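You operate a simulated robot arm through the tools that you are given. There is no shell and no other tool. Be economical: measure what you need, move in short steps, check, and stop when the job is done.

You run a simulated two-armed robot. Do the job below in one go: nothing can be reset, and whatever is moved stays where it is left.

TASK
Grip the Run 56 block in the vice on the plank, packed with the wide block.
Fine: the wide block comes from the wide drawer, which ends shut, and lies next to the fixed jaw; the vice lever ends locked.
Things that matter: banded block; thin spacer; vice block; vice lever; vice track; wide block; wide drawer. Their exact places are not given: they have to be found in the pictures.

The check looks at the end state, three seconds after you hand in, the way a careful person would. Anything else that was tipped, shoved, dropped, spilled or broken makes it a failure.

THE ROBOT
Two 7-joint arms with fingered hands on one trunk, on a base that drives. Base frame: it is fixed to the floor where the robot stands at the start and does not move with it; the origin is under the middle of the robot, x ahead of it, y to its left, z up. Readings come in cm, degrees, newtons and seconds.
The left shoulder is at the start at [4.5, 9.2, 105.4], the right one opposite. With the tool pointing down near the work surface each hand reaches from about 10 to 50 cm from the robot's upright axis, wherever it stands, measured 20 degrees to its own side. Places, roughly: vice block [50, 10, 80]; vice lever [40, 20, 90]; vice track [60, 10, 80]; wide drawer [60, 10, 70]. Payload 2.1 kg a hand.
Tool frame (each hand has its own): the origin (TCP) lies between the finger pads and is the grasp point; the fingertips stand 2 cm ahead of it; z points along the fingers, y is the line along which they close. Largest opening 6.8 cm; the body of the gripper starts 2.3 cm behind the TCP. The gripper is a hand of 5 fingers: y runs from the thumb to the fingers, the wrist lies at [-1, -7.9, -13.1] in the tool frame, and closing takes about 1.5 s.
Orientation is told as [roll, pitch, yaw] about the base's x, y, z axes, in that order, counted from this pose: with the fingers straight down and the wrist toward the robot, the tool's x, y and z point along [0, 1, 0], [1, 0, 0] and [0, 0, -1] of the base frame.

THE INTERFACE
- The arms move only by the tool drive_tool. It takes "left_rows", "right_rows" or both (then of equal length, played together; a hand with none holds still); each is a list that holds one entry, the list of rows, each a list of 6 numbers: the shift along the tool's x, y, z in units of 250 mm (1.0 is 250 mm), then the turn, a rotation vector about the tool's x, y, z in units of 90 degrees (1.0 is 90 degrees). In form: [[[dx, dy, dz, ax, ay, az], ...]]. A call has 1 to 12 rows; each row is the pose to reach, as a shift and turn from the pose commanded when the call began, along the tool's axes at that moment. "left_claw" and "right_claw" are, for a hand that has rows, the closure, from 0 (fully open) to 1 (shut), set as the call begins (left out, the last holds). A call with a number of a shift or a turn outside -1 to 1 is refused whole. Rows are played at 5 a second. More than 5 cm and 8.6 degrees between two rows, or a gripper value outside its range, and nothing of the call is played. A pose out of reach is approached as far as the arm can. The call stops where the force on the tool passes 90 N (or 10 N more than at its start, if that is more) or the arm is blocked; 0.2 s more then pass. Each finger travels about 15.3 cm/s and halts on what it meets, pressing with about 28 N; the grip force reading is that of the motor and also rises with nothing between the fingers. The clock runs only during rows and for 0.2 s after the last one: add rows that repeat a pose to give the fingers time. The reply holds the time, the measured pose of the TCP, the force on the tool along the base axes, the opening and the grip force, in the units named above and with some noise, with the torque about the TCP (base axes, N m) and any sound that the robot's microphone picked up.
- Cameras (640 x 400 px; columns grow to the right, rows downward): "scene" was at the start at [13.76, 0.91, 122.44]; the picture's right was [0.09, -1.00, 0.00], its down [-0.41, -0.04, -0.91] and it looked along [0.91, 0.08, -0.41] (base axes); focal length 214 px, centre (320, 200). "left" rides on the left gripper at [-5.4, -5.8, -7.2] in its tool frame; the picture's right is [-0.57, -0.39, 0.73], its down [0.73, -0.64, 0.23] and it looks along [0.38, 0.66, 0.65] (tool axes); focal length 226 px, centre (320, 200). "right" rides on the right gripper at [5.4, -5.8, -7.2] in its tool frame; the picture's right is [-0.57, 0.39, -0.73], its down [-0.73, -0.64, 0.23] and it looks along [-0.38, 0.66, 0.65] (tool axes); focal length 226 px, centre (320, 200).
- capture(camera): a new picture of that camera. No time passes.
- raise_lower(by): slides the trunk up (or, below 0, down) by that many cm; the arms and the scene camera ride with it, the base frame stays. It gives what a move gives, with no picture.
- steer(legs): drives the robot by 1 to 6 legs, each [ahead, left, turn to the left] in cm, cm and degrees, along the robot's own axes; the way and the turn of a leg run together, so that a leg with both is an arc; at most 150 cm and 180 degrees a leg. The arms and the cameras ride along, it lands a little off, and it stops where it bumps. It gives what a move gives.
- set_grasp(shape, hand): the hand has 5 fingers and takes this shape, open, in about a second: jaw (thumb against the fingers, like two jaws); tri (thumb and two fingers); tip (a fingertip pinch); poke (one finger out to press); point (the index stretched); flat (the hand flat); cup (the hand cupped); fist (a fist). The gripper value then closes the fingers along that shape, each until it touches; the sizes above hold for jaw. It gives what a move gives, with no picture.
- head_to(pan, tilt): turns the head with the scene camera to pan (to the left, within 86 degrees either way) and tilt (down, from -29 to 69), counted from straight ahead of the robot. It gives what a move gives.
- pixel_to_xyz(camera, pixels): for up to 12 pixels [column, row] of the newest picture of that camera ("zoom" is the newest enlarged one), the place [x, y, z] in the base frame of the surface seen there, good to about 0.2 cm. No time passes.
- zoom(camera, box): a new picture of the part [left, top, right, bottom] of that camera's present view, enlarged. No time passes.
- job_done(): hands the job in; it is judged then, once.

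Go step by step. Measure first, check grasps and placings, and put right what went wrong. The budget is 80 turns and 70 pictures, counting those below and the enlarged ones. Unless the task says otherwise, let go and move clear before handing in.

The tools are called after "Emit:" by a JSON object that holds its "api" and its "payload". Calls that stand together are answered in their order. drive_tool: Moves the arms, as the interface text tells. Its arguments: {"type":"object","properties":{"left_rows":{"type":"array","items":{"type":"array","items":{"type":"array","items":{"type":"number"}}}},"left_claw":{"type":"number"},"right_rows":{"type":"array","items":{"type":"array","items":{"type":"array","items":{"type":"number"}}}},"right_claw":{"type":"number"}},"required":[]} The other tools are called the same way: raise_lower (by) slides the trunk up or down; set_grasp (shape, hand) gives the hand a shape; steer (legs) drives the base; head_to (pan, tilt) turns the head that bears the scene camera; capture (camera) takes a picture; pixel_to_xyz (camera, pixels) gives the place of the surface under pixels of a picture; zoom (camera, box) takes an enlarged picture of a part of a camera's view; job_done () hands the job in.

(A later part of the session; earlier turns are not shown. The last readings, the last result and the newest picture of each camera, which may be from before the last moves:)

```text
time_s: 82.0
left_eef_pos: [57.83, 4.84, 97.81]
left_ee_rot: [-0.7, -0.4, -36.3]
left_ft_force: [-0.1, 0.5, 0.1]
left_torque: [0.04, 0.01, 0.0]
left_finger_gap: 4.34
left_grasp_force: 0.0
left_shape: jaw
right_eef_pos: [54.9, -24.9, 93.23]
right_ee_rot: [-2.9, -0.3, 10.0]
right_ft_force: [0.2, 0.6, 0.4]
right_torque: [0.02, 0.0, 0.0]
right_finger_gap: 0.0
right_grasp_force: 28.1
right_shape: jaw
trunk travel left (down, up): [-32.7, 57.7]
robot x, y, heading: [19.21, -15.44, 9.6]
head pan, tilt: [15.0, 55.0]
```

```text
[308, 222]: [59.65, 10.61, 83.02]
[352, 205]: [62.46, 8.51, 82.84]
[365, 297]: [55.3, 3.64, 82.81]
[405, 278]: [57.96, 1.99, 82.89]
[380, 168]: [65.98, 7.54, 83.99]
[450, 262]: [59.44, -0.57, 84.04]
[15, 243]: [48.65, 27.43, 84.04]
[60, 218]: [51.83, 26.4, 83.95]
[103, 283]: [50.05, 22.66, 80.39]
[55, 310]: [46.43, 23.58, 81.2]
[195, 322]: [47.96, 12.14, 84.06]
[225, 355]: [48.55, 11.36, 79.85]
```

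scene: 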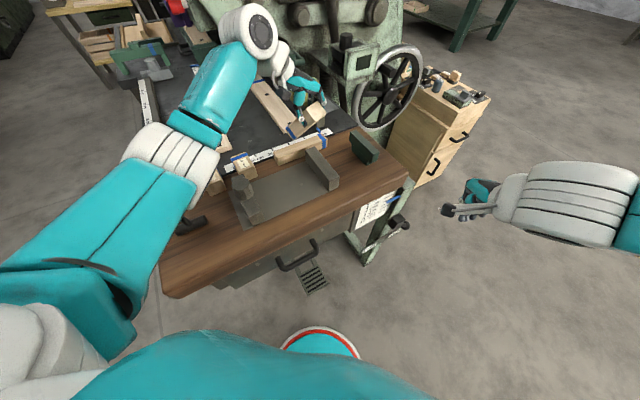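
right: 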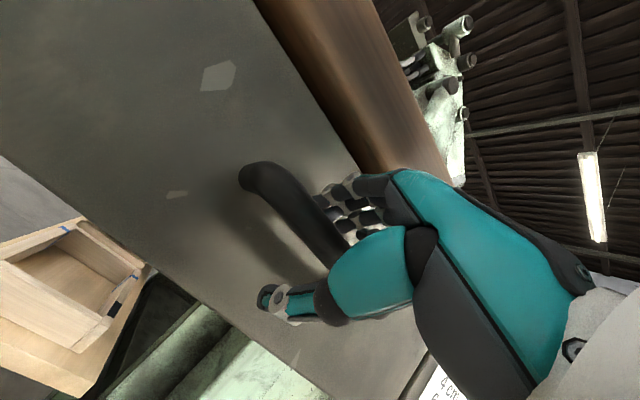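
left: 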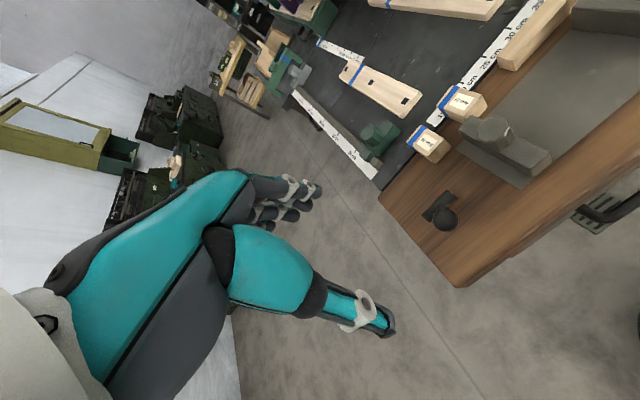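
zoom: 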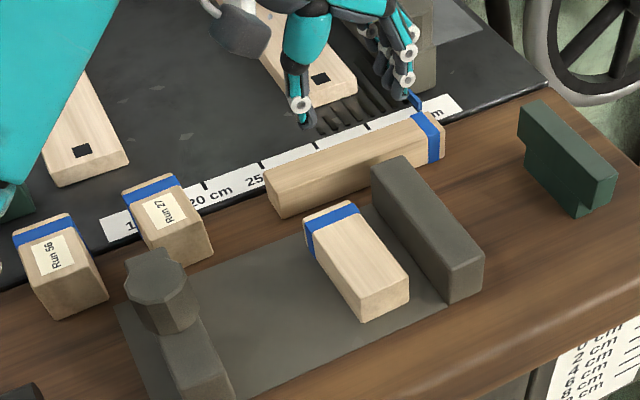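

Wide block is at u 42.1–45.5, v 35.6–43.9; fixed jaw at 48. I'll close the fingers, come down behind it (u 38.7) and push it against the fixed jaw.

Emit:
{"api": "drive_tool", "payload": {"left_rows": [[[0.03, -0.1, 0, 0, 0, 0], [0.07, -0.204, 0, 0, 0, 0], [0.07, -0.204, 0.15, 0, 0, 0], [0.07, -0.204, 0.3, 0, 0, 0], [0.07, -0.204, 0.45, 0, 0, 0], [0.07, -0.204, 0.56, 0, 0, 0], [0.07, -0.204, 0.6, 0, 0, 0], [0.07, -0.204, 0.6, 0, 0, 0]]], "left_claw": 1}}

Emit:
{"api": "drive_tool", "payload": {"left_rows": [[[0, 0.05, 0, 0, 0, 0], [0, 0.09, 0, 0, 0, 0], [0, 0.12, 0, 0, 0, 0], [0, 0.14, 0, 0, 0, 0], [0, 0.155, 0, 0, 0, 0], [0, 0.17, 0, 0, 0, 0], [0, 0.18, 0, 0, 0, 0]]]}}

Emit:
{"api": "zoom", "payload": {"camera": "scene", "box": [210, 100, 370, 220]}}

```text
time_s: 83.8
left_eef_pos: [54.76, 8.96, 82.38]
left_ee_rot: [-0.6, -0.4, -36.3]
left_ft_force: [-0.1, 0.9, 0.0]
left_torque: [0.0, 0.01, 0.0]
left_finger_gap: 0.0
left_grasp_force: 28.7
left_shape: jaw
right_eef_pos: [54.84, -24.89, 93.12]
right_ee_rot: [-2.9, -0.4, 10.0]
right_ft_force: [0.0, -0.5, -0.1]
right_torque: [0.0, 0.01, 0.01]
right_finger_gap: 0.0
right_grasp_force: 27.6
right_shape: jaw
trunk travel left (down, up): [-32.7, 57.7]
robot x, y, heading: [18.98, -15.66, 9.6]
head pan, tilt: [15.0, 55.0]
```

```text
time_s: 85.4
left_eef_pos: [57.96, 6.57, 82.9]
left_ee_rot: [-0.6, -0.6, -36.1]
left_ft_force: [-35.0, 24.7, 19.6]
left_torque: [0.16, 0.13, 0.13]
left_finger_gap: 0.0
left_grasp_force: 28.2
left_shape: jaw
right_eef_pos: [54.26, -24.62, 93.34]
right_ee_rot: [-3.0, -0.6, 10.1]
right_ft_force: [0.4, 0.5, 0.1]
right_torque: [0.01, -0.02, -0.03]
right_finger_gap: 0.0
right_grasp_force: 28.7
right_shape: jaw
trunk travel left (down, up): [-32.7, 57.7]
robot x, y, heading: [18.74, -15.84, 9.5]
head pan, tilt: [15.0, 55.0]
```

```text
3.33 times, centred on (290, 160) of scene
```

zoom: 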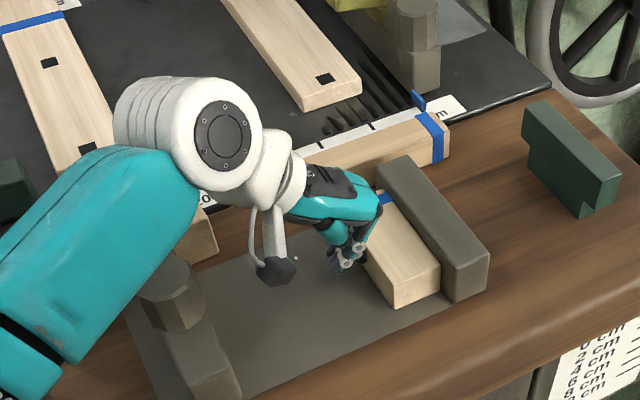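

Wide block is flush against the fixed jaw. Backing off, lifting and returning the left hand to neutral, then turning the base to face the plank squarely for Run 56.

Emit:
{"api": "drive_tool", "payload": {"left_rows": [[[0, -0.06, 0, 0, 0, 0], [0, -0.08, -0.1, 0, 0, 0], [0, -0.08, -0.25, 0, 0, 0], [0, -0.08, -0.42, 0, 0, 0], [0, -0.08, -0.6, 0, 0, 0], [0, -0.08, -0.7, 0, 0, -0.09], [0, -0.08, -0.75, 0, 0, -0.18], [0, -0.08, -0.75, 0, 0, -0.27], [0, -0.08, -0.75, 0, 0, -0.36], [0, -0.08, -0.75, 0, 0, -0.45], [0, -0.08, -0.75, 0, 0, -0.5]]]}}

Emit:
{"api": "steer", "payload": {"legs": [[0, 0, 44.3], [5.5, -11.5, 0]]}}

Emit:
{"api": "head_to", "payload": {"pan": 0, "tilt": 55}}

Emit:
{"api": "capture", "payload": {"camera": "scene"}}

```text
time_s: 87.8
left_eef_pos: [56.65, 7.84, 101.43]
left_ee_rot: [-0.7, 0.2, 8.7]
left_ft_force: [0.0, -0.2, -0.3]
left_torque: [0.01, -0.03, 0.03]
left_finger_gap: 0.0
left_grasp_force: 28.0
left_shape: jaw
right_eef_pos: [54.8, -24.77, 93.13]
right_ee_rot: [-2.9, -0.4, 10.0]
right_ft_force: [0.5, -0.2, 0.6]
right_torque: [-0.01, -0.03, -0.01]
right_finger_gap: 0.0
right_grasp_force: 28.0
right_shape: jaw
trunk travel left (down, up): [-32.7, 57.7]
robot x, y, heading: [19.41, -15.66, 9.3]
head pan, tilt: [15.0, 55.0]
```

```text
time_s: 91.1
left_eef_pos: [42.2, 25.06, 101.4]
left_ee_rot: [-0.8, 0.2, 52.9]
left_ft_force: [0.8, 0.1, 0.6]
left_torque: [0.0, 0.0, 0.01]
left_finger_gap: 0.01
left_grasp_force: 28.5
left_shape: jaw
right_eef_pos: [63.52, 0.39, 93.22]
right_ee_rot: [-2.8, -0.4, 54.2]
right_ft_force: [-0.5, -0.8, 0.2]
right_torque: [-0.03, 0.01, -0.02]
right_finger_gap: 0.0
right_grasp_force: 28.3
right_shape: jaw
trunk travel left (down, up): [-32.7, 57.7]
robot x, y, heading: [31.26, -18.26, 53.2]
head pan, tilt: [15.0, 55.0]
```

```text
time_s: 91.9
left_eef_pos: [42.13, 25.04, 101.37]
left_ee_rot: [-0.8, 0.2, 52.9]
left_ft_force: [0.3, -0.9, -0.5]
left_torque: [-0.04, -0.01, -0.01]
left_finger_gap: 0.01
left_grasp_force: 27.9
left_shape: jaw
right_eef_pos: [63.58, 0.3, 93.08]
right_ee_rot: [-2.9, -0.3, 54.2]
right_ft_force: [-0.6, -0.1, 1.1]
right_torque: [0.0, -0.02, 0.03]
right_finger_gap: 0.02
right_grasp_force: 27.9
right_shape: jaw
trunk travel left (down, up): [-32.7, 57.7]
robot x, y, heading: [31.37, -18.1, 53.3]
head pan, tilt: [0.0, 55.0]
```

```text
20 pictures are left
```

scene: 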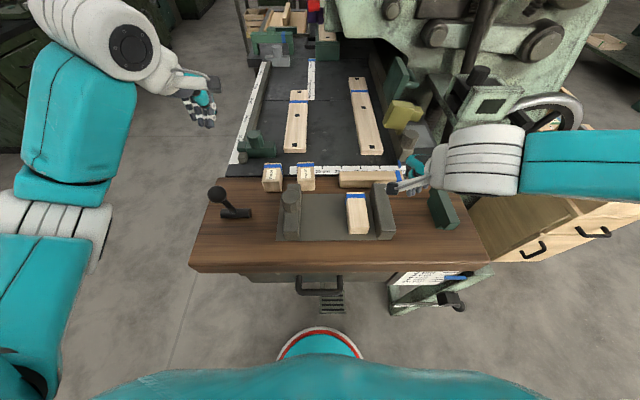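

Good. Measuring Run 56, Run 27's neighbouring edge, the jaw and lever from here.

Emit:
{"api": "zoom", "payload": {"camera": "scene", "box": [200, 150, 400, 275]}}

Emit:
{"api": "pixel_to_xyz", "payload": {"camera": "zoom", "pixels": [[204, 48], [256, 48], [200, 88], [256, 88], [230, 60], [312, 88], [470, 180], [522, 180], [330, 200], [55, 130], [295, 125], [120, 195]]}}

```text
3.20 times, centred on (300, 212) of scene
```

zoom: 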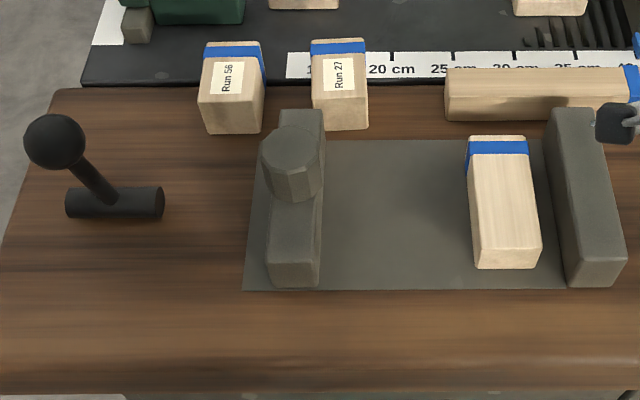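

```text
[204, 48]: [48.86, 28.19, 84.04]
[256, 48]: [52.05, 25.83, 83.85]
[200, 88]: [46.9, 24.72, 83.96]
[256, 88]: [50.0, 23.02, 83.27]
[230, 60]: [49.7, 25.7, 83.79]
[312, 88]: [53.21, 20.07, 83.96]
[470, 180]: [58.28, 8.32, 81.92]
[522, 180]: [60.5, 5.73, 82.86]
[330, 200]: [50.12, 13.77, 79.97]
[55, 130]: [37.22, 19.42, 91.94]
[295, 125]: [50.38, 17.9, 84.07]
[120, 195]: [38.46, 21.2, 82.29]
```

Emit:
{"api": "pixel_to_xyz", "payload": {"camera": "zoom", "pixels": [[230, 43], [230, 45], [230, 94], [230, 98], [230, 102], [230, 110], [230, 125], [203, 115], [258, 115], [535, 240], [480, 240], [508, 255]]}}

Emit:
{"api": "capture", "payload": {"camera": "left"}}

```text
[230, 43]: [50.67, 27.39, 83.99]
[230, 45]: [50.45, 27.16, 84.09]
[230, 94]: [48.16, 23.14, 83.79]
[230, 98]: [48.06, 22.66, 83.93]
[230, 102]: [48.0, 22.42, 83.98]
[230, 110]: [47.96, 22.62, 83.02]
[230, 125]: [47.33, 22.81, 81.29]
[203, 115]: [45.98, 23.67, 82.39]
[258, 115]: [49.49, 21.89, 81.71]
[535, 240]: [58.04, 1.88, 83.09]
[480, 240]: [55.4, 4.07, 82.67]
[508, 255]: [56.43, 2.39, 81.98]
```

```text
18 pictures are left
```

left: 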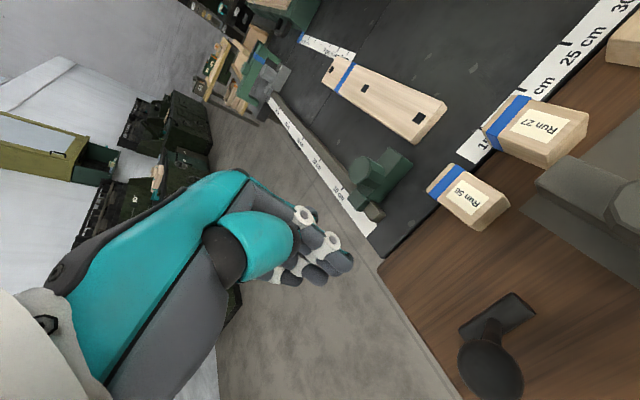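

Run 56 spans u 22.9–26.9, v 46.4–52.0. Moving the left hand over it (open), and the right hand out of the way.

Emit:
{"api": "drive_tool", "payload": {"left_rows": [[[-0.08, 0.05, 0, 0, 0, -0.01], [-0.16, 0.11, 0, 0, 0, -0.01], [-0.226, 0.164, 0.02, 0, 0, -0.01], [-0.226, 0.164, 0.15, 0, 0, -0.01], [-0.226, 0.164, 0.3, 0, 0, -0.01], [-0.226, 0.164, 0.44, 0, 0, -0.01], [-0.226, 0.164, 0.44, 0, 0, -0.01]]], "right_rows": [[[-0.1, -0.08, -0.05, 0, 0, 0], [-0.2, -0.16, -0.1, 0, 0, 0], [-0.3, -0.24, -0.15, 0, 0, 0], [-0.4, -0.32, -0.15, 0, 0, 0], [-0.4, -0.4, -0.15, 0, 0, 0], [-0.4, -0.5, -0.15, 0, 0, 0], [-0.4, -0.6, -0.15, 0, 0, 0]]], "left_claw": 0}}

Emit:
{"api": "zoom", "payload": {"camera": "scene", "box": [200, 130, 360, 250]}}

```text
time_s: 93.5
left_eef_pos: [49.02, 24.8, 90.3]
left_ee_rot: [-0.8, 0.2, 53.8]
left_ft_force: [0.1, -0.6, -0.5]
left_torque: [0.0, 0.01, -0.03]
left_finger_gap: 6.76
left_grasp_force: 0.1
left_shape: jaw
right_eef_pos: [68.15, -17.84, 98.09]
right_ee_rot: [-2.9, -0.4, 54.3]
right_ft_force: [-0.2, -0.7, 0.4]
right_torque: [0.02, 0.03, 0.03]
right_finger_gap: 0.01
right_grasp_force: 28.2
right_shape: jaw
right hand out of reach, approached as far as the arm can: row 3, 4, 5, 6, 7
trunk travel left (down, up): [-32.7, 57.7]
robot x, y, heading: [31.53, -18.04, 54.0]
head pan, tilt: [0.0, 55.0]
```

```text
3.33 times, centred on (280, 190) of scene
```

zoom: 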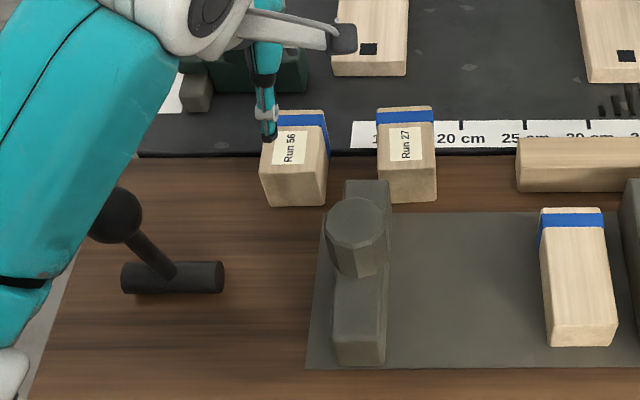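

Aligned (u 24.9, v 49.0). Going down and closing if no contact.

Emit:
{"api": "drive_tool", "payload": {"left_rows": [[[0, 0.008, 0.1, 0, 0, 0], [0, 0.008, 0.18, 0, 0, 0], [0, 0.008, 0.24, 0, 0, 0], [0, 0.008, 0.28, 0, 0, 0], [0, 0.008, 0.306, 0, 0, 0], [0, 0.008, 0.306, 0, 0, 0]]]}}

Emit:
{"api": "zoom", "payload": {"camera": "scene", "box": [200, 130, 360, 250]}}

```text
time_s: 94.9
left_eef_pos: [49.36, 24.87, 82.93]
left_ee_rot: [-0.8, -0.1, 53.8]
left_ft_force: [-0.1, 0.7, 18.0]
left_torque: [0.09, -0.22, 0.02]
left_finger_gap: 6.82
left_grasp_force: 0.1
left_shape: jaw
right_eef_pos: [68.11, -17.9, 98.18]
right_ee_rot: [-2.8, -0.3, 54.2]
right_ft_force: [-0.1, 0.4, 0.8]
right_torque: [-0.01, 0.0, -0.02]
right_finger_gap: 0.0
right_grasp_force: 28.4
right_shape: jaw
trunk travel left (down, up): [-32.7, 57.7]
robot x, y, heading: [31.79, -18.01, 53.8]
head pan, tilt: [0.0, 55.0]
```

```text
3.33 times, centred on (280, 190) of scene
```

zoom: 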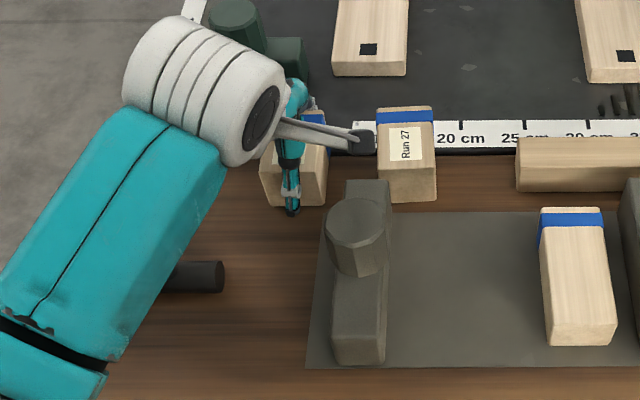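

18 N upward: fingertips or palm just touch. I'll raise 0.3 cm and close, checking the gap (expected ~5.5).

Emit:
{"api": "drive_tool", "payload": {"left_rows": [[[0, 0, -0.012, 0, 0, 0], [0, 0, -0.012, 0, 0, 0], [0, 0, -0.012, 0, 0, 0], [0, 0, -0.012, 0, 0, 0], [0, 0, -0.012, 0, 0, 0], [0, 0, -0.012, 0, 0, 0]]], "left_claw": 1}}

Emit:
{"api": "drive_tool", "payload": {"left_rows": [[[0, 0, -0.04, 0, 0, 0], [0, 0, -0.1, 0, 0, 0], [0, 0, -0.2, 0, 0, 0], [0, 0, -0.3, 0, 0, 0], [0, 0, -0.4, 0, 0, 0]]]}}

Emit:
{"api": "zoom", "payload": {"camera": "scene", "box": [200, 130, 360, 250]}}

```text
time_s: 96.3
left_eef_pos: [49.43, 24.92, 83.18]
left_ee_rot: [-0.8, 0.2, 53.8]
left_ft_force: [0.3, 0.1, -0.5]
left_torque: [-0.01, 0.04, 0.04]
left_finger_gap: 5.04
left_grasp_force: 28.2
left_shape: jaw
right_eef_pos: [68.31, -17.84, 98.0]
right_ee_rot: [-2.8, -0.4, 54.2]
right_ft_force: [-0.2, 0.6, -0.1]
right_torque: [-0.01, 0.01, 0.01]
right_finger_gap: 0.0
right_grasp_force: 28.1
right_shape: jaw
trunk travel left (down, up): [-32.7, 57.7]
robot x, y, heading: [31.41, -18.02, 53.5]
head pan, tilt: [0.0, 55.0]
```

```text
time_s: 97.5
left_eef_pos: [49.36, 24.95, 93.13]
left_ee_rot: [-0.9, 0.2, 53.8]
left_ft_force: [1.1, 0.7, 0.7]
left_torque: [0.01, 0.03, 0.02]
left_finger_gap: 5.05
left_grasp_force: 27.9
left_shape: jaw
right_eef_pos: [68.3, -17.84, 98.07]
right_ee_rot: [-2.8, -0.5, 54.3]
right_ft_force: [-0.2, -0.6, -0.9]
right_torque: [0.01, 0.03, 0.02]
right_finger_gap: 0.01
right_grasp_force: 27.8
right_shape: jaw
trunk travel left (down, up): [-32.7, 57.7]
robot x, y, heading: [31.39, -17.71, 53.5]
head pan, tilt: [0.0, 55.0]
```

```text
3.33 times, centred on (280, 190) of scene
```

zoom: 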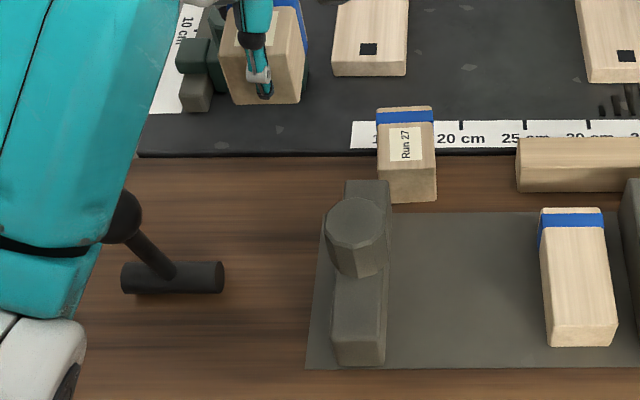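

Held (gap 5.05, level). Carrying it over the vice to u 38.8, v 40, then down to just above the plate.

Emit:
{"api": "drive_tool", "payload": {"left_rows": [[[-0.02, 0, -0.08, 0, 0, 0], [-0.14, -0.08, -0.12, 0, 0, 0], [-0.27, -0.18, -0.12, 0, 0, 0], [-0.4, -0.28, -0.12, 0, 0, 0], [-0.52, -0.372, -0.08, 0, 0, 0], [-0.548, -0.372, 0.05, 0, 0, 0], [-0.548, -0.372, 0.18, 0, 0, 0], [-0.548, -0.372, 0.28, 0, 0, 0], [-0.548, -0.372, 0.28, 0, 0, 0]]]}}

Emit:
{"api": "zoom", "payload": {"camera": "scene", "box": [240, 130, 420, 265]}}

```text
time_s: 99.5
left_eef_pos: [54.78, 9.29, 86.31]
left_ee_rot: [-0.8, 0.3, 54.0]
left_ft_force: [0.4, -0.1, -0.3]
left_torque: [0.03, 0.03, 0.02]
left_finger_gap: 5.02
left_grasp_force: 28.4
left_shape: jaw
right_eef_pos: [68.25, -17.92, 98.06]
right_ee_rot: [-2.9, -0.4, 54.2]
right_ft_force: [0.1, 0.5, 0.5]
right_torque: [0.02, -0.01, -0.01]
right_finger_gap: 0.0
right_grasp_force: 28.1
right_shape: jaw
trunk travel left (down, up): [-32.7, 57.7]
robot x, y, heading: [31.57, -17.86, 53.6]
head pan, tilt: [0.0, 55.0]
```

```text
2.96 times, centred on (330, 198) of scene
```

zoom: 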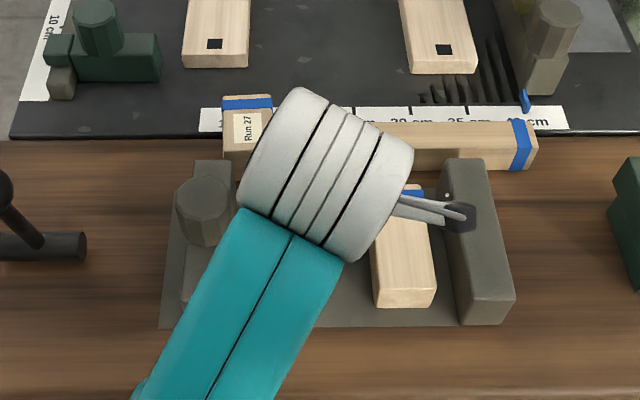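

Lowering to the plate, then pushing Run 56 (still gripped) toward the fixed jaw together with the wide block.

Emit:
{"api": "drive_tool", "payload": {"left_rows": [[[0, 0, 0.06, 0, 0, 0], [0, 0, 0.1, 0, 0, 0], [0, 0, 0.116, 0, 0, 0], [0, 0, 0.116, 0, 0, 0]]]}}

Emit:
{"api": "drive_tool", "payload": {"left_rows": [[[-0.04, 0, 0, 0, 0, 0], [-0.08, 0, 0, 0, 0, 0], [-0.11, 0, 0, 0, 0, 0], [-0.13, 0, 0, 0, 0, 0], [-0.15, 0, 0, 0, 0, 0], [-0.165, 0, 0, 0, 0, 0], [-0.18, 0, 0, 0, 0, 0]]]}}

Emit:
{"api": "zoom", "payload": {"camera": "scene", "box": [240, 130, 420, 265]}}

```text
time_s: 100.5
left_eef_pos: [54.93, 9.42, 83.5]
left_ee_rot: [-0.8, 0.2, 53.8]
left_ft_force: [0.2, 0.0, -0.7]
left_torque: [-0.04, 0.0, -0.03]
left_finger_gap: 5.03
left_grasp_force: 27.8
left_shape: jaw
right_eef_pos: [68.26, -17.81, 98.01]
right_ee_rot: [-2.8, -0.3, 54.3]
right_ft_force: [0.5, 1.0, 0.3]
right_torque: [-0.01, 0.02, 0.01]
right_finger_gap: 0.0
right_grasp_force: 28.1
right_shape: jaw
trunk travel left (down, up): [-32.7, 57.7]
robot x, y, heading: [31.23, -18.04, 54.0]
head pan, tilt: [0.0, 55.0]
```

```text
time_s: 102.1
left_eef_pos: [56.29, 8.95, 82.32]
left_ee_rot: [4.3, -1.2, 55.5]
left_ft_force: [-6.8, -23.4, 76.8]
left_torque: [0.04, -0.4, -0.26]
left_finger_gap: 4.78
left_grasp_force: 27.6
left_shape: jaw
right_eef_pos: [67.91, -18.45, 98.07]
right_ee_rot: [-2.7, -0.6, 54.3]
right_ft_force: [0.1, 0.3, -0.5]
right_torque: [0.04, 0.0, 0.03]
right_finger_gap: 0.0
right_grasp_force: 28.2
right_shape: jaw
trunk travel left (down, up): [-32.7, 57.7]
robot x, y, heading: [31.41, -17.89, 53.8]
head pan, tilt: [0.0, 55.0]
```

```text
2.96 times, centred on (330, 198) of scene
```

zoom: 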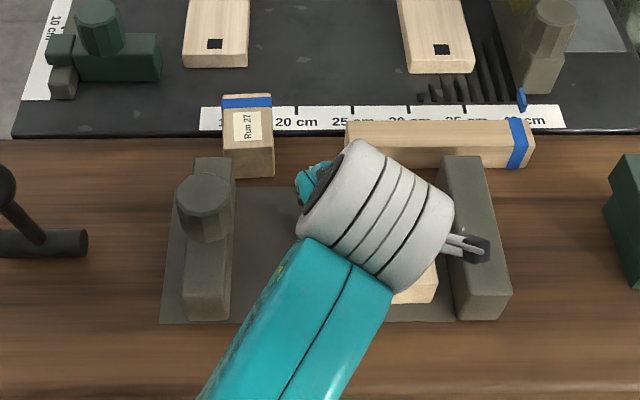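

The hand got twisted down (77 N) rather than pushing on. I'll back off in u and look.

Emit:
{"api": "drive_tool", "payload": {"left_rows": [[[0.05, 0, 0, 0, 0, 0], [0.1, 0, 0, 0, 0, 0], [0.13, 0, 0, 0, 0, 0], [0.13, 0, 0, 0, 0, 0]]]}}

Emit:
{"api": "zoom", "payload": {"camera": "scene", "box": [240, 130, 420, 265]}}

```text
time_s: 103.1
left_eef_pos: [55.24, 10.64, 83.58]
left_ee_rot: [1.9, -1.7, 54.9]
left_ft_force: [0.9, -0.9, -0.8]
left_torque: [0.0, 0.0, 0.04]
left_finger_gap: 4.86
left_grasp_force: 28.0
left_shape: jaw
right_eef_pos: [68.2, -17.84, 98.02]
right_ee_rot: [-2.8, -0.3, 54.2]
right_ft_force: [-0.2, 0.3, -0.4]
right_torque: [0.01, 0.03, -0.02]
right_finger_gap: 0.0
right_grasp_force: 28.1
right_shape: jaw
trunk travel left (down, up): [-32.7, 57.7]
robot x, y, heading: [31.33, -18.25, 53.8]
head pan, tilt: [0.0, 55.0]
```

```text
2.96 times, centred on (330, 198) of scene
```

zoom: 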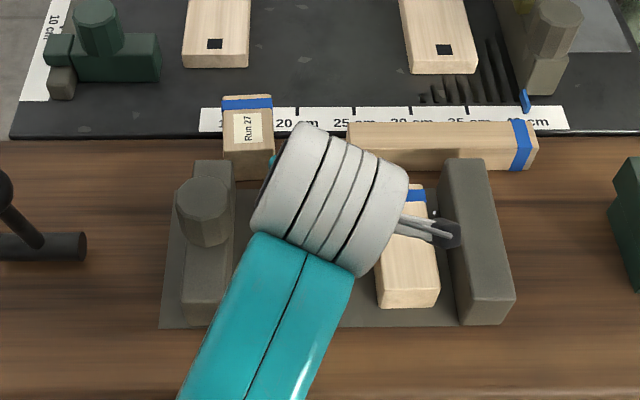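

Releasing Run 56 here (u≈38), then lifting straight up.

Emit:
{"api": "drive_tool", "payload": {"left_rows": [[[0, 0, 0.005, 0, 0, 0], [0, 0, 0.008, 0, 0, 0], [0, 0, 0.008, 0, 0, 0], [0, 0, 0.008, 0, 0, 0]]], "left_claw": 0.02}}

Emit:
{"api": "drive_tool", "payload": {"left_rows": [[[0, 0, -0.06, 0, 0, 0], [0, 0, -0.15, 0, 0, 0], [0, 0, -0.3, 0, 0, 0], [0.1, 0, -0.45, 0, 0, 0], [0.25, 0, -0.55, 0, 0, 0], [0.4, 0, -0.6, 0, 0, 0], [0.55, 0, -0.6, 0, 0, 0]]]}}

Emit:
{"api": "zoom", "payload": {"camera": "scene", "box": [240, 130, 420, 265]}}

Emit:
{"api": "pixel_to_xyz", "payload": {"camera": "zoom", "pixels": [[200, 230], [235, 300], [320, 270], [400, 270], [440, 250], [460, 200], [330, 230], [350, 250]]}}

```text
time_s: 104.3
left_eef_pos: [54.49, 11.24, 82.95]
left_ee_rot: [3.5, -1.9, 55.3]
left_ft_force: [0.5, -0.7, 0.5]
left_torque: [0.03, -0.03, 0.02]
left_finger_gap: 6.79
left_grasp_force: 0.1
left_shape: jaw
right_eef_pos: [68.23, -17.97, 97.95]
right_ee_rot: [-2.8, -0.4, 54.3]
right_ft_force: [0.3, -0.4, -0.5]
right_torque: [0.02, 0.0, 0.0]
right_finger_gap: 0.0
right_grasp_force: 28.1
right_shape: jaw
trunk travel left (down, up): [-32.7, 57.7]
robot x, y, heading: [31.57, -18.27, 53.4]
head pan, tilt: [0.0, 55.0]
stopped in row 4 (left hand): the arm was blocked; the commanded pose is now the measured one
```

```text
time_s: 105.9
left_eef_pos: [44.14, 18.33, 98.08]
left_ee_rot: [2.8, -1.4, 55.0]
left_ft_force: [0.3, -0.3, -0.1]
left_torque: [0.0, 0.03, -0.01]
left_finger_gap: 6.75
left_grasp_force: 0.2
left_shape: jaw
left hand out of reach, approached as far as the arm can: row 6, 7
right_eef_pos: [68.27, -17.91, 98.11]
right_ee_rot: [-2.9, -0.4, 54.2]
right_ft_force: [0.2, -0.7, -0.4]
right_torque: [0.0, 0.0, -0.01]
right_finger_gap: 0.02
right_grasp_force: 27.9
right_shape: jaw
trunk travel left (down, up): [-32.7, 57.7]
robot x, y, heading: [31.74, -17.73, 53.5]
head pan, tilt: [0.0, 55.0]
```

```text
2.96 times, centred on (330, 198) of scene
```

zoom: 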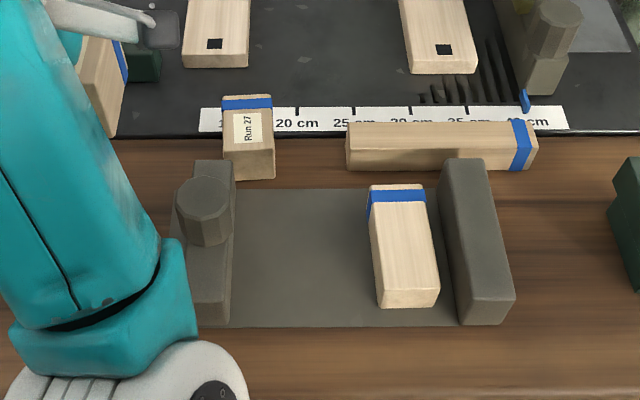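

```text
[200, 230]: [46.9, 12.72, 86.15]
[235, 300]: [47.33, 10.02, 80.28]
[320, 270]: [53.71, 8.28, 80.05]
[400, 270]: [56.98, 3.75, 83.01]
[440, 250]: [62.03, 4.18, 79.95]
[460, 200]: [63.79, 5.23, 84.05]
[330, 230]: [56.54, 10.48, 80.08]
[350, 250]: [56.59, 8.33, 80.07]
```

Run 56 isn't on the plate — it seems to be still with the hand at zoom (100,85). Looking carefully before moving.

Emit:
{"api": "zoom", "payload": {"camera": "scene", "box": [220, 110, 320, 200]}}

Emit:
{"api": "capture", "payload": {"camera": "left"}}

Emit:
{"api": "pixel_to_xyz", "payload": {"camera": "scene", "pixels": [[275, 155], [280, 145], [273, 165]]}}

```text
4.44 times, centred on (270, 155) of scene
```

zoom: 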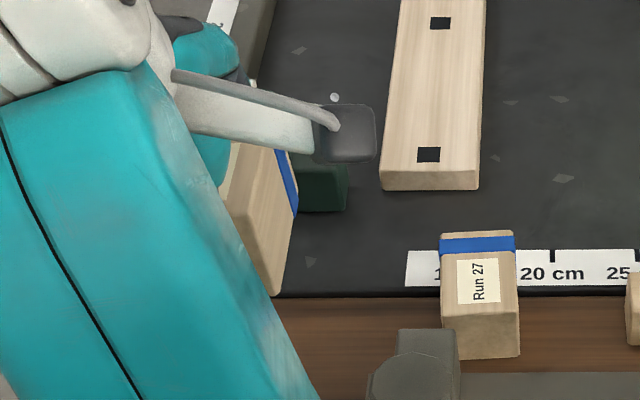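

```text
9 pictures are left
```

left: 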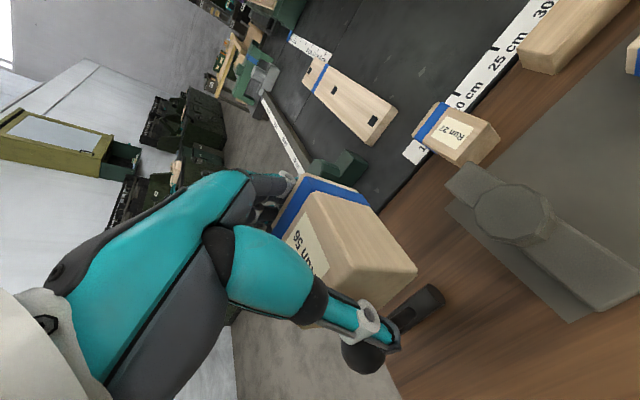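

```text
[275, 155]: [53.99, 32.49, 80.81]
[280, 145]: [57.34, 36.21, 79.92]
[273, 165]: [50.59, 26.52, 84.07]
```

The block is wedged in the open hand. I'll re-close to secure it before moving.

Emit:
{"api": "drive_tool", "payload": {"left_rows": [[[0, 0, 0, 0, 0, 0], [0, 0, 0, 0, 0, 0], [0, 0, 0, 0, 0, 0], [0, 0, 0, 0, 0, 0], [0, 0, 0, 0, 0, 0]]], "left_claw": 1}}

```text
time_s: 107.1
left_eef_pos: [44.15, 18.37, 98.13]
left_ee_rot: [3.0, -1.5, 55.1]
left_ft_force: [0.5, -0.2, -0.2]
left_torque: [0.0, -0.01, 0.04]
left_finger_gap: 5.07
left_grasp_force: 27.6
left_shape: jaw
right_eef_pos: [68.24, -17.81, 98.11]
right_ee_rot: [-2.8, -0.5, 54.2]
right_ft_force: [-1.0, 0.4, -0.4]
right_torque: [-0.01, -0.04, 0.01]
right_finger_gap: 0.02
right_grasp_force: 27.7
right_shape: jaw
trunk travel left (down, up): [-32.7, 57.7]
robot x, y, heading: [31.22, -18.04, 53.5]
head pan, tilt: [0.0, 55.0]
```

Firm grip again (5.07). I'll shift the base right 6 cm so the left arm needn't cross over, straighten the hand, and bring the block over u≈38.

Emit:
{"api": "steer", "payload": {"legs": [[0, -6, 0]]}}

Emit:
{"api": "drive_tool", "payload": {"left_rows": [[[-0.05, -0.01, 0, 0.0167, -0.033, 0.0144], [-0.15, -0.02, 0, 0.0167, -0.033, 0.0144], [-0.25, -0.036, 0.05, 0.0167, -0.033, 0.0144], [-0.296, -0.036, 0.18, 0.0167, -0.033, 0.0144], [-0.296, -0.036, 0.3, 0.0167, -0.033, 0.0144], [-0.296, -0.036, 0.42, 0.0167, -0.033, 0.0144], [-0.296, -0.036, 0.46, 0.0167, -0.033, 0.0144], [-0.296, -0.036, 0.46, 0.0167, -0.033, 0.0144]]]}}

Emit:
{"api": "capture", "payload": {"camera": "left"}}

```text
time_s: 108.1
left_eef_pos: [49.0, 14.71, 98.03]
left_ee_rot: [3.0, -1.5, 55.1]
left_ft_force: [-0.3, 0.4, 0.1]
left_torque: [-0.02, 0.03, 0.05]
left_finger_gap: 5.1
left_grasp_force: 27.3
left_shape: jaw
right_eef_pos: [73.09, -21.53, 97.97]
right_ee_rot: [-2.7, -0.4, 54.1]
right_ft_force: [0.1, -0.1, 0.5]
right_torque: [-0.02, 0.0, -0.01]
right_finger_gap: 0.01
right_grasp_force: 27.8
right_shape: jaw
trunk travel left (down, up): [-32.7, 57.7]
robot x, y, heading: [36.42, -21.67, 53.7]
head pan, tilt: [0.0, 55.0]
```

```text
time_s: 110.1
left_eef_pos: [54.56, 12.4, 88.57]
left_ee_rot: [1.2, -4.8, 54.5]
left_ft_force: [0.2, 0.2, 0.0]
left_torque: [-0.03, 0.01, 0.01]
left_finger_gap: 5.05
left_grasp_force: 28.2
left_shape: jaw
left hand out of reach, approached as far as the arm can: row 1, 2
right_eef_pos: [73.16, -21.43, 98.1]
right_ee_rot: [-2.7, -0.3, 54.2]
right_ft_force: [0.1, 0.1, -0.1]
right_torque: [-0.03, 0.03, 0.02]
right_finger_gap: 0.0
right_grasp_force: 28.4
right_shape: jaw
trunk travel left (down, up): [-32.7, 57.7]
robot x, y, heading: [36.47, -21.72, 53.4]
head pan, tilt: [0.0, 55.0]
stopped in row 8 (left hand): the arm was blocked; the commanded pose is now the measured one
```

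```text
8 pictures are left
```

left: 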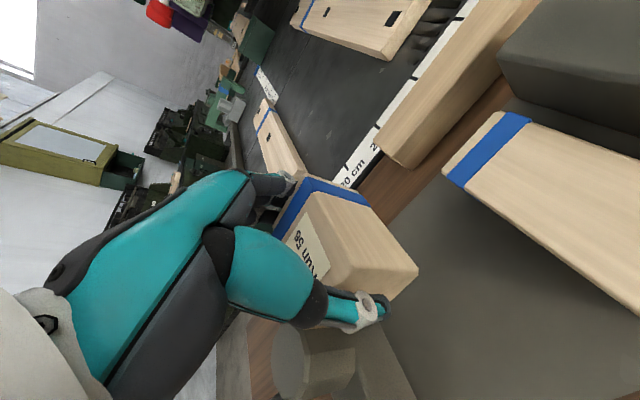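

No tool force, so the elbow is what's blocked — likely on the plank. I'll lift, raise the trunk 8 cm and back the base 7 cm to stretch the arm.

Emit:
{"api": "drive_tool", "payload": {"left_rows": [[[0, 0, -0.1, 0, 0, 0], [0, 0, -0.2, 0, 0, 0], [0, 0, -0.28, 0, 0, 0]]]}}

Emit:
{"api": "raise_lower", "payload": {"by": 8}}

Emit:
{"api": "steer", "payload": {"legs": [[-7, 0, 0]]}}

Emit:
{"api": "capture", "payload": {"camera": "scene"}}

```text
time_s: 110.9
left_eef_pos: [54.65, 11.54, 95.68]
left_ee_rot: [0.7, -4.4, 54.3]
left_ft_force: [0.2, 0.2, -0.2]
left_torque: [-0.02, -0.04, -0.02]
left_finger_gap: 5.05
left_grasp_force: 27.7
left_shape: jaw
right_eef_pos: [73.15, -21.49, 98.01]
right_ee_rot: [-2.8, -0.3, 54.2]
right_ft_force: [0.1, 0.5, 0.1]
right_torque: [-0.02, 0.01, 0.0]
right_finger_gap: 0.01
right_grasp_force: 28.5
right_shape: jaw
trunk travel left (down, up): [-32.7, 57.7]
robot x, y, heading: [36.9, -21.22, 53.6]
head pan, tilt: [0.0, 55.0]
```

```text
time_s: 112.0
left_eef_pos: [54.53, 11.59, 103.61]
left_ee_rot: [0.9, -4.5, 54.3]
left_ft_force: [0.5, 0.0, 0.2]
left_torque: [0.05, -0.03, -0.01]
left_finger_gap: 5.07
left_grasp_force: 27.6
left_shape: jaw
right_eef_pos: [73.31, -21.44, 106.02]
right_ee_rot: [-2.8, -0.2, 54.2]
right_ft_force: [0.0, -0.1, 0.5]
right_torque: [0.02, 0.02, -0.02]
right_finger_gap: 0.0
right_grasp_force: 28.0
right_shape: jaw
trunk travel left (down, up): [-40.7, 49.7]
robot x, y, heading: [36.44, -21.66, 53.2]
head pan, tilt: [0.0, 55.0]
```

```text
time_s: 113.0
left_eef_pos: [50.31, 5.92, 103.61]
left_ee_rot: [0.8, -4.5, 54.3]
left_ft_force: [0.2, -0.4, -0.3]
left_torque: [-0.04, -0.03, -0.01]
left_finger_gap: 5.04
left_grasp_force: 27.8
left_shape: jaw
right_eef_pos: [68.9, -27.3, 106.09]
right_ee_rot: [-2.8, -0.4, 54.2]
right_ft_force: [0.6, 0.2, 0.1]
right_torque: [-0.02, 0.02, 0.02]
right_finger_gap: 0.0
right_grasp_force: 28.1
right_shape: jaw
trunk travel left (down, up): [-40.7, 49.7]
robot x, y, heading: [32.05, -27.47, 53.9]
head pan, tilt: [0.0, 55.0]
```

```text
7 pictures are left
```

scene: 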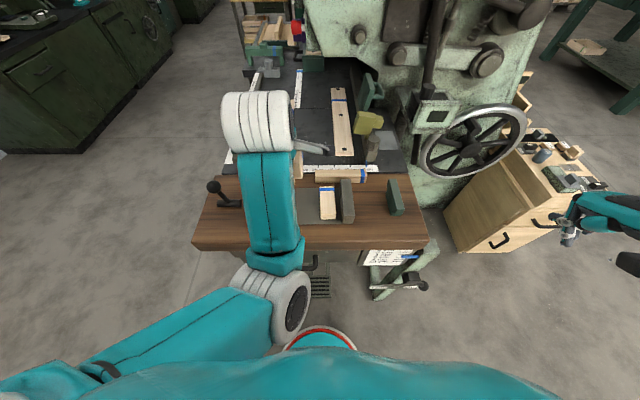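

Emit:
{"api": "pixel_to_xyz", "payload": {"camera": "scene", "pixels": [[265, 278], [272, 262], [270, 230], [268, 190], [262, 160], [250, 120], [345, 190], [325, 195]]}}

```text
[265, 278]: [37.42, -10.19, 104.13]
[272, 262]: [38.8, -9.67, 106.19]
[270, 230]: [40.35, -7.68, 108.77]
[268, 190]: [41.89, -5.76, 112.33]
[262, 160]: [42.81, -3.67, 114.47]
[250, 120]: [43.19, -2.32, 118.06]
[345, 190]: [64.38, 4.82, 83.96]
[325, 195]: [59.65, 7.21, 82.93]
```

The forearm slopes down to a low elbow, so I'll raise the trunk another 8, straighten the hand, and approach again.

Emit:
{"api": "raise_lower", "payload": {"by": 8}}

Emit:
{"api": "drive_tool", "payload": {"left_rows": [[[0, 0.06, 0, 0.05, -0.009, 0.0055], [-0.02, 0.12, 0.05, 0.05, -0.009, 0.0055], [-0.03, 0.18, 0.15, 0.05, -0.009, 0.0055], [-0.03, 0.18, 0.3, 0.05, -0.009, 0.0055], [-0.03, 0.18, 0.45, 0.05, -0.009, 0.0055], [-0.03, 0.18, 0.6, 0.05, -0.009, 0.0055], [-0.03, 0.18, 0.75, 0.05, -0.009, 0.0055], [-0.03, 0.18, 0.84, 0.05, -0.009, 0.0055], [-0.03, 0.18, 0.84, 0.05, -0.009, 0.0055]]]}}

```text
time_s: 114.2
left_eef_pos: [50.19, 5.92, 111.56]
left_ee_rot: [0.9, -4.5, 54.5]
left_ft_force: [-0.2, 0.9, -0.4]
left_torque: [0.01, 0.02, -0.03]
left_finger_gap: 5.04
left_grasp_force: 28.1
left_shape: jaw
right_eef_pos: [69.04, -27.17, 114.12]
right_ee_rot: [-2.8, -0.3, 54.3]
right_ft_force: [-0.2, 0.0, 0.0]
right_torque: [0.03, 0.02, -0.02]
right_finger_gap: 0.0
right_grasp_force: 27.9
right_shape: jaw
trunk travel left (down, up): [-48.7, 41.7]
robot x, y, heading: [32.16, -27.25, 53.9]
head pan, tilt: [0.0, 55.0]
```

```text
time_s: 116.2
left_eef_pos: [54.32, 10.68, 90.91]
left_ee_rot: [0.1, 0.0, 53.9]
left_ft_force: [-0.5, 0.4, 0.0]
left_torque: [0.02, 0.0, 0.01]
left_finger_gap: 5.04
left_grasp_force: 28.0
left_shape: jaw
right_eef_pos: [68.94, -27.3, 114.04]
right_ee_rot: [-2.8, -0.4, 54.2]
right_ft_force: [0.1, -0.6, 0.5]
right_torque: [0.01, 0.0, -0.01]
right_finger_gap: 0.0
right_grasp_force: 28.6
right_shape: jaw
trunk travel left (down, up): [-48.7, 41.7]
robot x, y, heading: [32.34, -27.45, 53.5]
head pan, tilt: [0.0, 55.0]
```

Upright, u 37.5, v 40.7, z 90.9 with no blocking. Lowering to the plate.

Emit:
{"api": "drive_tool", "payload": {"left_rows": [[[0, -0.02, 0.1, 0, 0, 0], [0, -0.02, 0.2, 0, 0, 0], [0, -0.02, 0.26, 0, 0, 0], [0, -0.02, 0.29, 0, 0, 0], [0, -0.02, 0.305, 0, 0, 0], [0, -0.02, 0.305, 0, 0, 0]]]}}

Emit:
{"api": "zoom", "payload": {"camera": "left", "box": [200, 100, 600, 350]}}

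```text
time_s: 117.6
left_eef_pos: [53.95, 10.17, 86.03]
left_ee_rot: [0.0, 0.1, 53.9]
left_ft_force: [0.6, 0.8, 0.0]
left_torque: [0.0, 0.02, 0.01]
left_finger_gap: 5.01
left_grasp_force: 27.7
left_shape: jaw
left hand out of reach, approached as far as the arm can: row 3, 4, 5, 6
right_eef_pos: [68.92, -27.26, 114.08]
right_ee_rot: [-2.8, -0.5, 54.3]
right_ft_force: [0.2, -0.4, 0.7]
right_torque: [-0.03, 0.02, 0.02]
right_finger_gap: 0.01
right_grasp_force: 28.2
right_shape: jaw
trunk travel left (down, up): [-48.7, 41.7]
robot x, y, heading: [32.14, -27.31, 53.7]
head pan, tilt: [0.0, 55.0]
```

```text
1.60 times, centred on (400, 225) of left
```

zoom: 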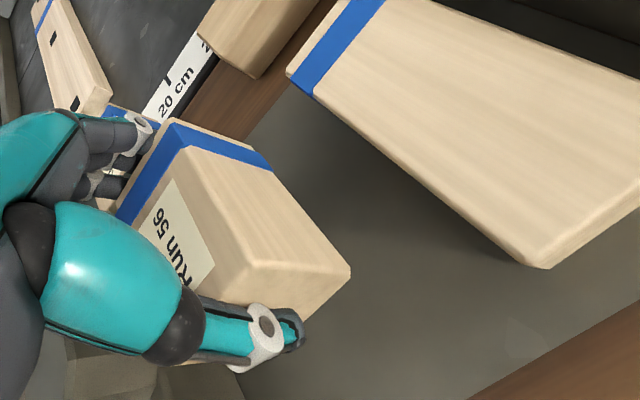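

The arm limit is at z 86, so I'll use the trunk to lower the last 3 cm; the block looks level in the hand.

Emit:
{"api": "raise_lower", "payload": {"by": -2.4}}

Emit:
{"api": "raise_lower", "payload": {"by": -0.5}}

```text
time_s: 118.3
left_eef_pos: [54.04, 10.26, 83.54]
left_ee_rot: [0.0, 0.0, 53.9]
left_ft_force: [0.0, 0.2, -0.4]
left_torque: [0.03, 0.03, -0.02]
left_finger_gap: 4.99
left_grasp_force: 27.9
left_shape: jaw
right_eef_pos: [68.93, -27.34, 111.61]
right_ee_rot: [-2.7, -0.4, 54.2]
right_ft_force: [-0.1, -0.1, -1.1]
right_torque: [0.01, 0.01, 0.02]
right_finger_gap: 0.0
right_grasp_force: 27.8
right_shape: jaw
trunk travel left (down, up): [-46.3, 44.1]
robot x, y, heading: [32.02, -27.45, 53.4]
head pan, tilt: [0.0, 55.0]
```

```text
time_s: 118.9
left_eef_pos: [54.04, 10.21, 83.16]
left_ee_rot: [0.0, -0.2, 53.8]
left_ft_force: [2.2, -0.7, 10.6]
left_torque: [0.33, -0.07, -0.03]
left_finger_gap: 4.99
left_grasp_force: 28.2
left_shape: jaw
right_eef_pos: [68.86, -27.27, 111.24]
right_ee_rot: [-2.8, -0.5, 54.3]
right_ft_force: [0.8, 0.5, 0.7]
right_torque: [0.03, -0.04, 0.02]
right_finger_gap: 0.01
right_grasp_force: 28.4
right_shape: jaw
trunk travel left (down, up): [-45.8, 44.6]
robot x, y, heading: [32.34, -27.02, 53.6]
head pan, tilt: [0.0, 55.0]
```

The block touches the plate (10 N). Opening fully and lifting with the trunk.

Emit:
{"api": "drive_tool", "payload": {"left_rows": [[[0, 0, 0, 0, 0, 0], [0, 0, 0, 0, 0, 0], [0, 0, 0, 0, 0, 0], [0, 0, 0, 0, 0, 0], [0, 0, 0, 0, 0, 0]]], "left_claw": 0}}

Emit:
{"api": "raise_lower", "payload": {"by": 2}}

Emit:
{"api": "zoom", "payload": {"camera": "left", "box": [200, 100, 600, 350]}}

```text
time_s: 120.1
left_eef_pos: [53.98, 10.34, 83.05]
left_ee_rot: [-0.1, 0.1, 53.9]
left_ft_force: [-0.3, -0.8, 5.8]
left_torque: [0.1, -0.1, 0.01]
left_finger_gap: 6.77
left_grasp_force: 0.0
left_shape: jaw
right_eef_pos: [68.97, -27.33, 111.19]
right_ee_rot: [-2.7, -0.4, 54.2]
right_ft_force: [0.3, 0.0, 0.7]
right_torque: [0.03, 0.01, 0.02]
right_finger_gap: 0.03
right_grasp_force: 27.6
right_shape: jaw
trunk travel left (down, up): [-45.8, 44.6]
robot x, y, heading: [32.4, -27.44, 53.7]
head pan, tilt: [0.0, 55.0]
```

```text
time_s: 120.7
left_eef_pos: [53.97, 10.23, 85.02]
left_ee_rot: [0.0, 0.1, 53.8]
left_ft_force: [-0.1, -0.1, -0.6]
left_torque: [0.01, 0.0, 0.0]
left_finger_gap: 6.78
left_grasp_force: 0.0
left_shape: jaw
right_eef_pos: [68.98, -27.14, 113.14]
right_ee_rot: [-2.8, -0.3, 54.3]
right_ft_force: [-0.1, -0.1, 0.0]
right_torque: [-0.02, 0.02, -0.01]
right_finger_gap: 0.0
right_grasp_force: 27.7
right_shape: jaw
trunk travel left (down, up): [-47.8, 42.6]
robot x, y, heading: [32.34, -27.11, 53.7]
head pan, tilt: [0.0, 55.0]
```

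```text
1.60 times, centred on (400, 225) of left
```

zoom: 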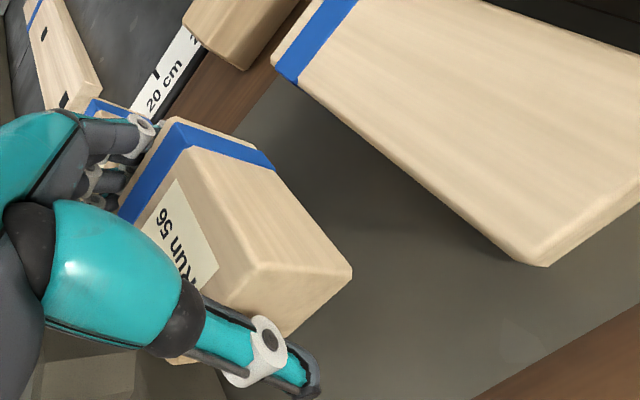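

Comparing images, the block may still be with the hand; checking its height from this picture's pixels.

Emit:
{"api": "pixel_to_xyz", "payload": {"camera": "zoom", "pixels": [[240, 190], [260, 220], [190, 230], [340, 270], [290, 300], [300, 350], [450, 150], [270, 355], [130, 120], [160, 170]]}}

```text
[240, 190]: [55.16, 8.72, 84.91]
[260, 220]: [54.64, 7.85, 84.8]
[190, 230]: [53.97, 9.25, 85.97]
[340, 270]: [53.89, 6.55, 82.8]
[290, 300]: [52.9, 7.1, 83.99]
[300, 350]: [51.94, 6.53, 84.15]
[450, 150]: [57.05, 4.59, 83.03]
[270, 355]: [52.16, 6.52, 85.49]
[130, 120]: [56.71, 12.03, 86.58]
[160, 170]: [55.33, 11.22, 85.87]
```

The block is lifted (label at z 86), wedged up in the palm. I'll lower it back onto the plate and flatten the hand to free it.

Emit:
{"api": "raise_lower", "payload": {"by": -1.9}}

Emit:
{"api": "set_grasp", "payload": {"hand": "left", "shape": "flat"}}

Emit:
{"api": "raise_lower", "payload": {"by": 8}}

Emit:
{"api": "capture", "payload": {"camera": "scene"}}

```text
time_s: 121.4
left_eef_pos: [54.04, 10.22, 83.15]
left_ee_rot: [0.0, 0.0, 53.8]
left_ft_force: [0.4, -0.1, 2.7]
left_torque: [0.05, -0.05, 0.04]
left_finger_gap: 6.77
left_grasp_force: 0.0
left_shape: jaw
right_eef_pos: [69.0, -27.16, 111.26]
right_ee_rot: [-2.7, -0.5, 54.1]
right_ft_force: [-0.5, -0.3, -0.4]
right_torque: [0.05, 0.01, -0.01]
right_finger_gap: 0.01
right_grasp_force: 27.8
right_shape: jaw
trunk travel left (down, up): [-45.9, 44.5]
robot x, y, heading: [32.03, -27.47, 53.7]
head pan, tilt: [0.0, 55.0]
```

```text
time_s: 122.3
left_eef_pos: [53.97, 10.31, 83.19]
left_ee_rot: [-0.1, -0.2, 53.9]
left_ft_force: [-0.1, -0.7, 5.1]
left_torque: [0.2, -0.25, -0.03]
left_finger_gap: 0.01
left_grasp_force: 0.0
left_shape: flat
right_eef_pos: [68.9, -27.29, 111.26]
right_ee_rot: [-2.9, -0.4, 54.2]
right_ft_force: [-0.7, -0.1, -0.3]
right_torque: [-0.03, -0.03, 0.0]
right_finger_gap: 0.0
right_grasp_force: 27.9
right_shape: jaw
trunk travel left (down, up): [-45.9, 44.5]
robot x, y, heading: [32.42, -27.43, 53.4]
head pan, tilt: [0.0, 55.0]
```

```text
time_s: 123.5
left_eef_pos: [53.88, 10.33, 91.64]
left_ee_rot: [0.0, -0.4, 53.7]
left_ft_force: [0.3, 0.6, -0.3]
left_torque: [0.02, -0.03, 0.03]
left_finger_gap: 0.0
left_grasp_force: 0.0
left_shape: flat
right_eef_pos: [68.95, -27.11, 119.21]
right_ee_rot: [-2.9, -0.4, 54.2]
right_ft_force: [-0.5, 0.3, 0.5]
right_torque: [-0.01, 0.0, 0.01]
right_finger_gap: 0.02
right_grasp_force: 27.6
right_shape: jaw
trunk travel left (down, up): [-53.9, 36.5]
robot x, y, heading: [32.01, -27.47, 53.6]
head pan, tilt: [0.0, 55.0]
```

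```text
4 pictures are left
```

scene: 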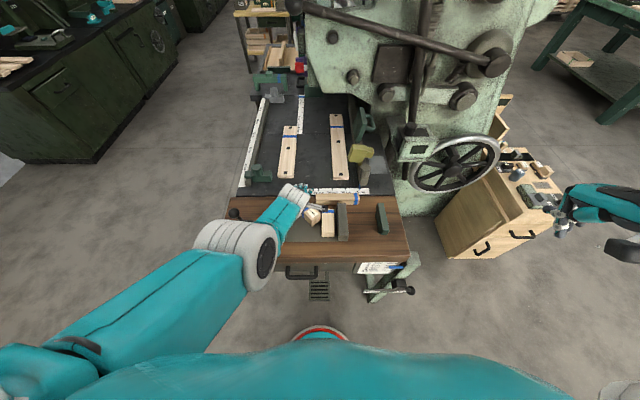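

Emit:
{"api": "pixel_to_xyz", "payload": {"camera": "scene", "pixels": [[312, 212], [315, 217], [308, 218], [328, 222], [300, 195], [318, 210], [312, 225], [303, 190], [342, 215], [265, 215], [237, 212], [295, 225]]}}

```text
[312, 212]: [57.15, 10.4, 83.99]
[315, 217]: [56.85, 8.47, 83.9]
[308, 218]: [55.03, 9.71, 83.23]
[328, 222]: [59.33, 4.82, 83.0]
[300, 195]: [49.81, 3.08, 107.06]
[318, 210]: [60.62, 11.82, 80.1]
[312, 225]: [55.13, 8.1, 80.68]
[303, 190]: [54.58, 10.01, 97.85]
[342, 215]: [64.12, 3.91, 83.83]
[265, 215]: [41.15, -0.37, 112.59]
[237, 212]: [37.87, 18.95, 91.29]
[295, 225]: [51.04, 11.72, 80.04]
```

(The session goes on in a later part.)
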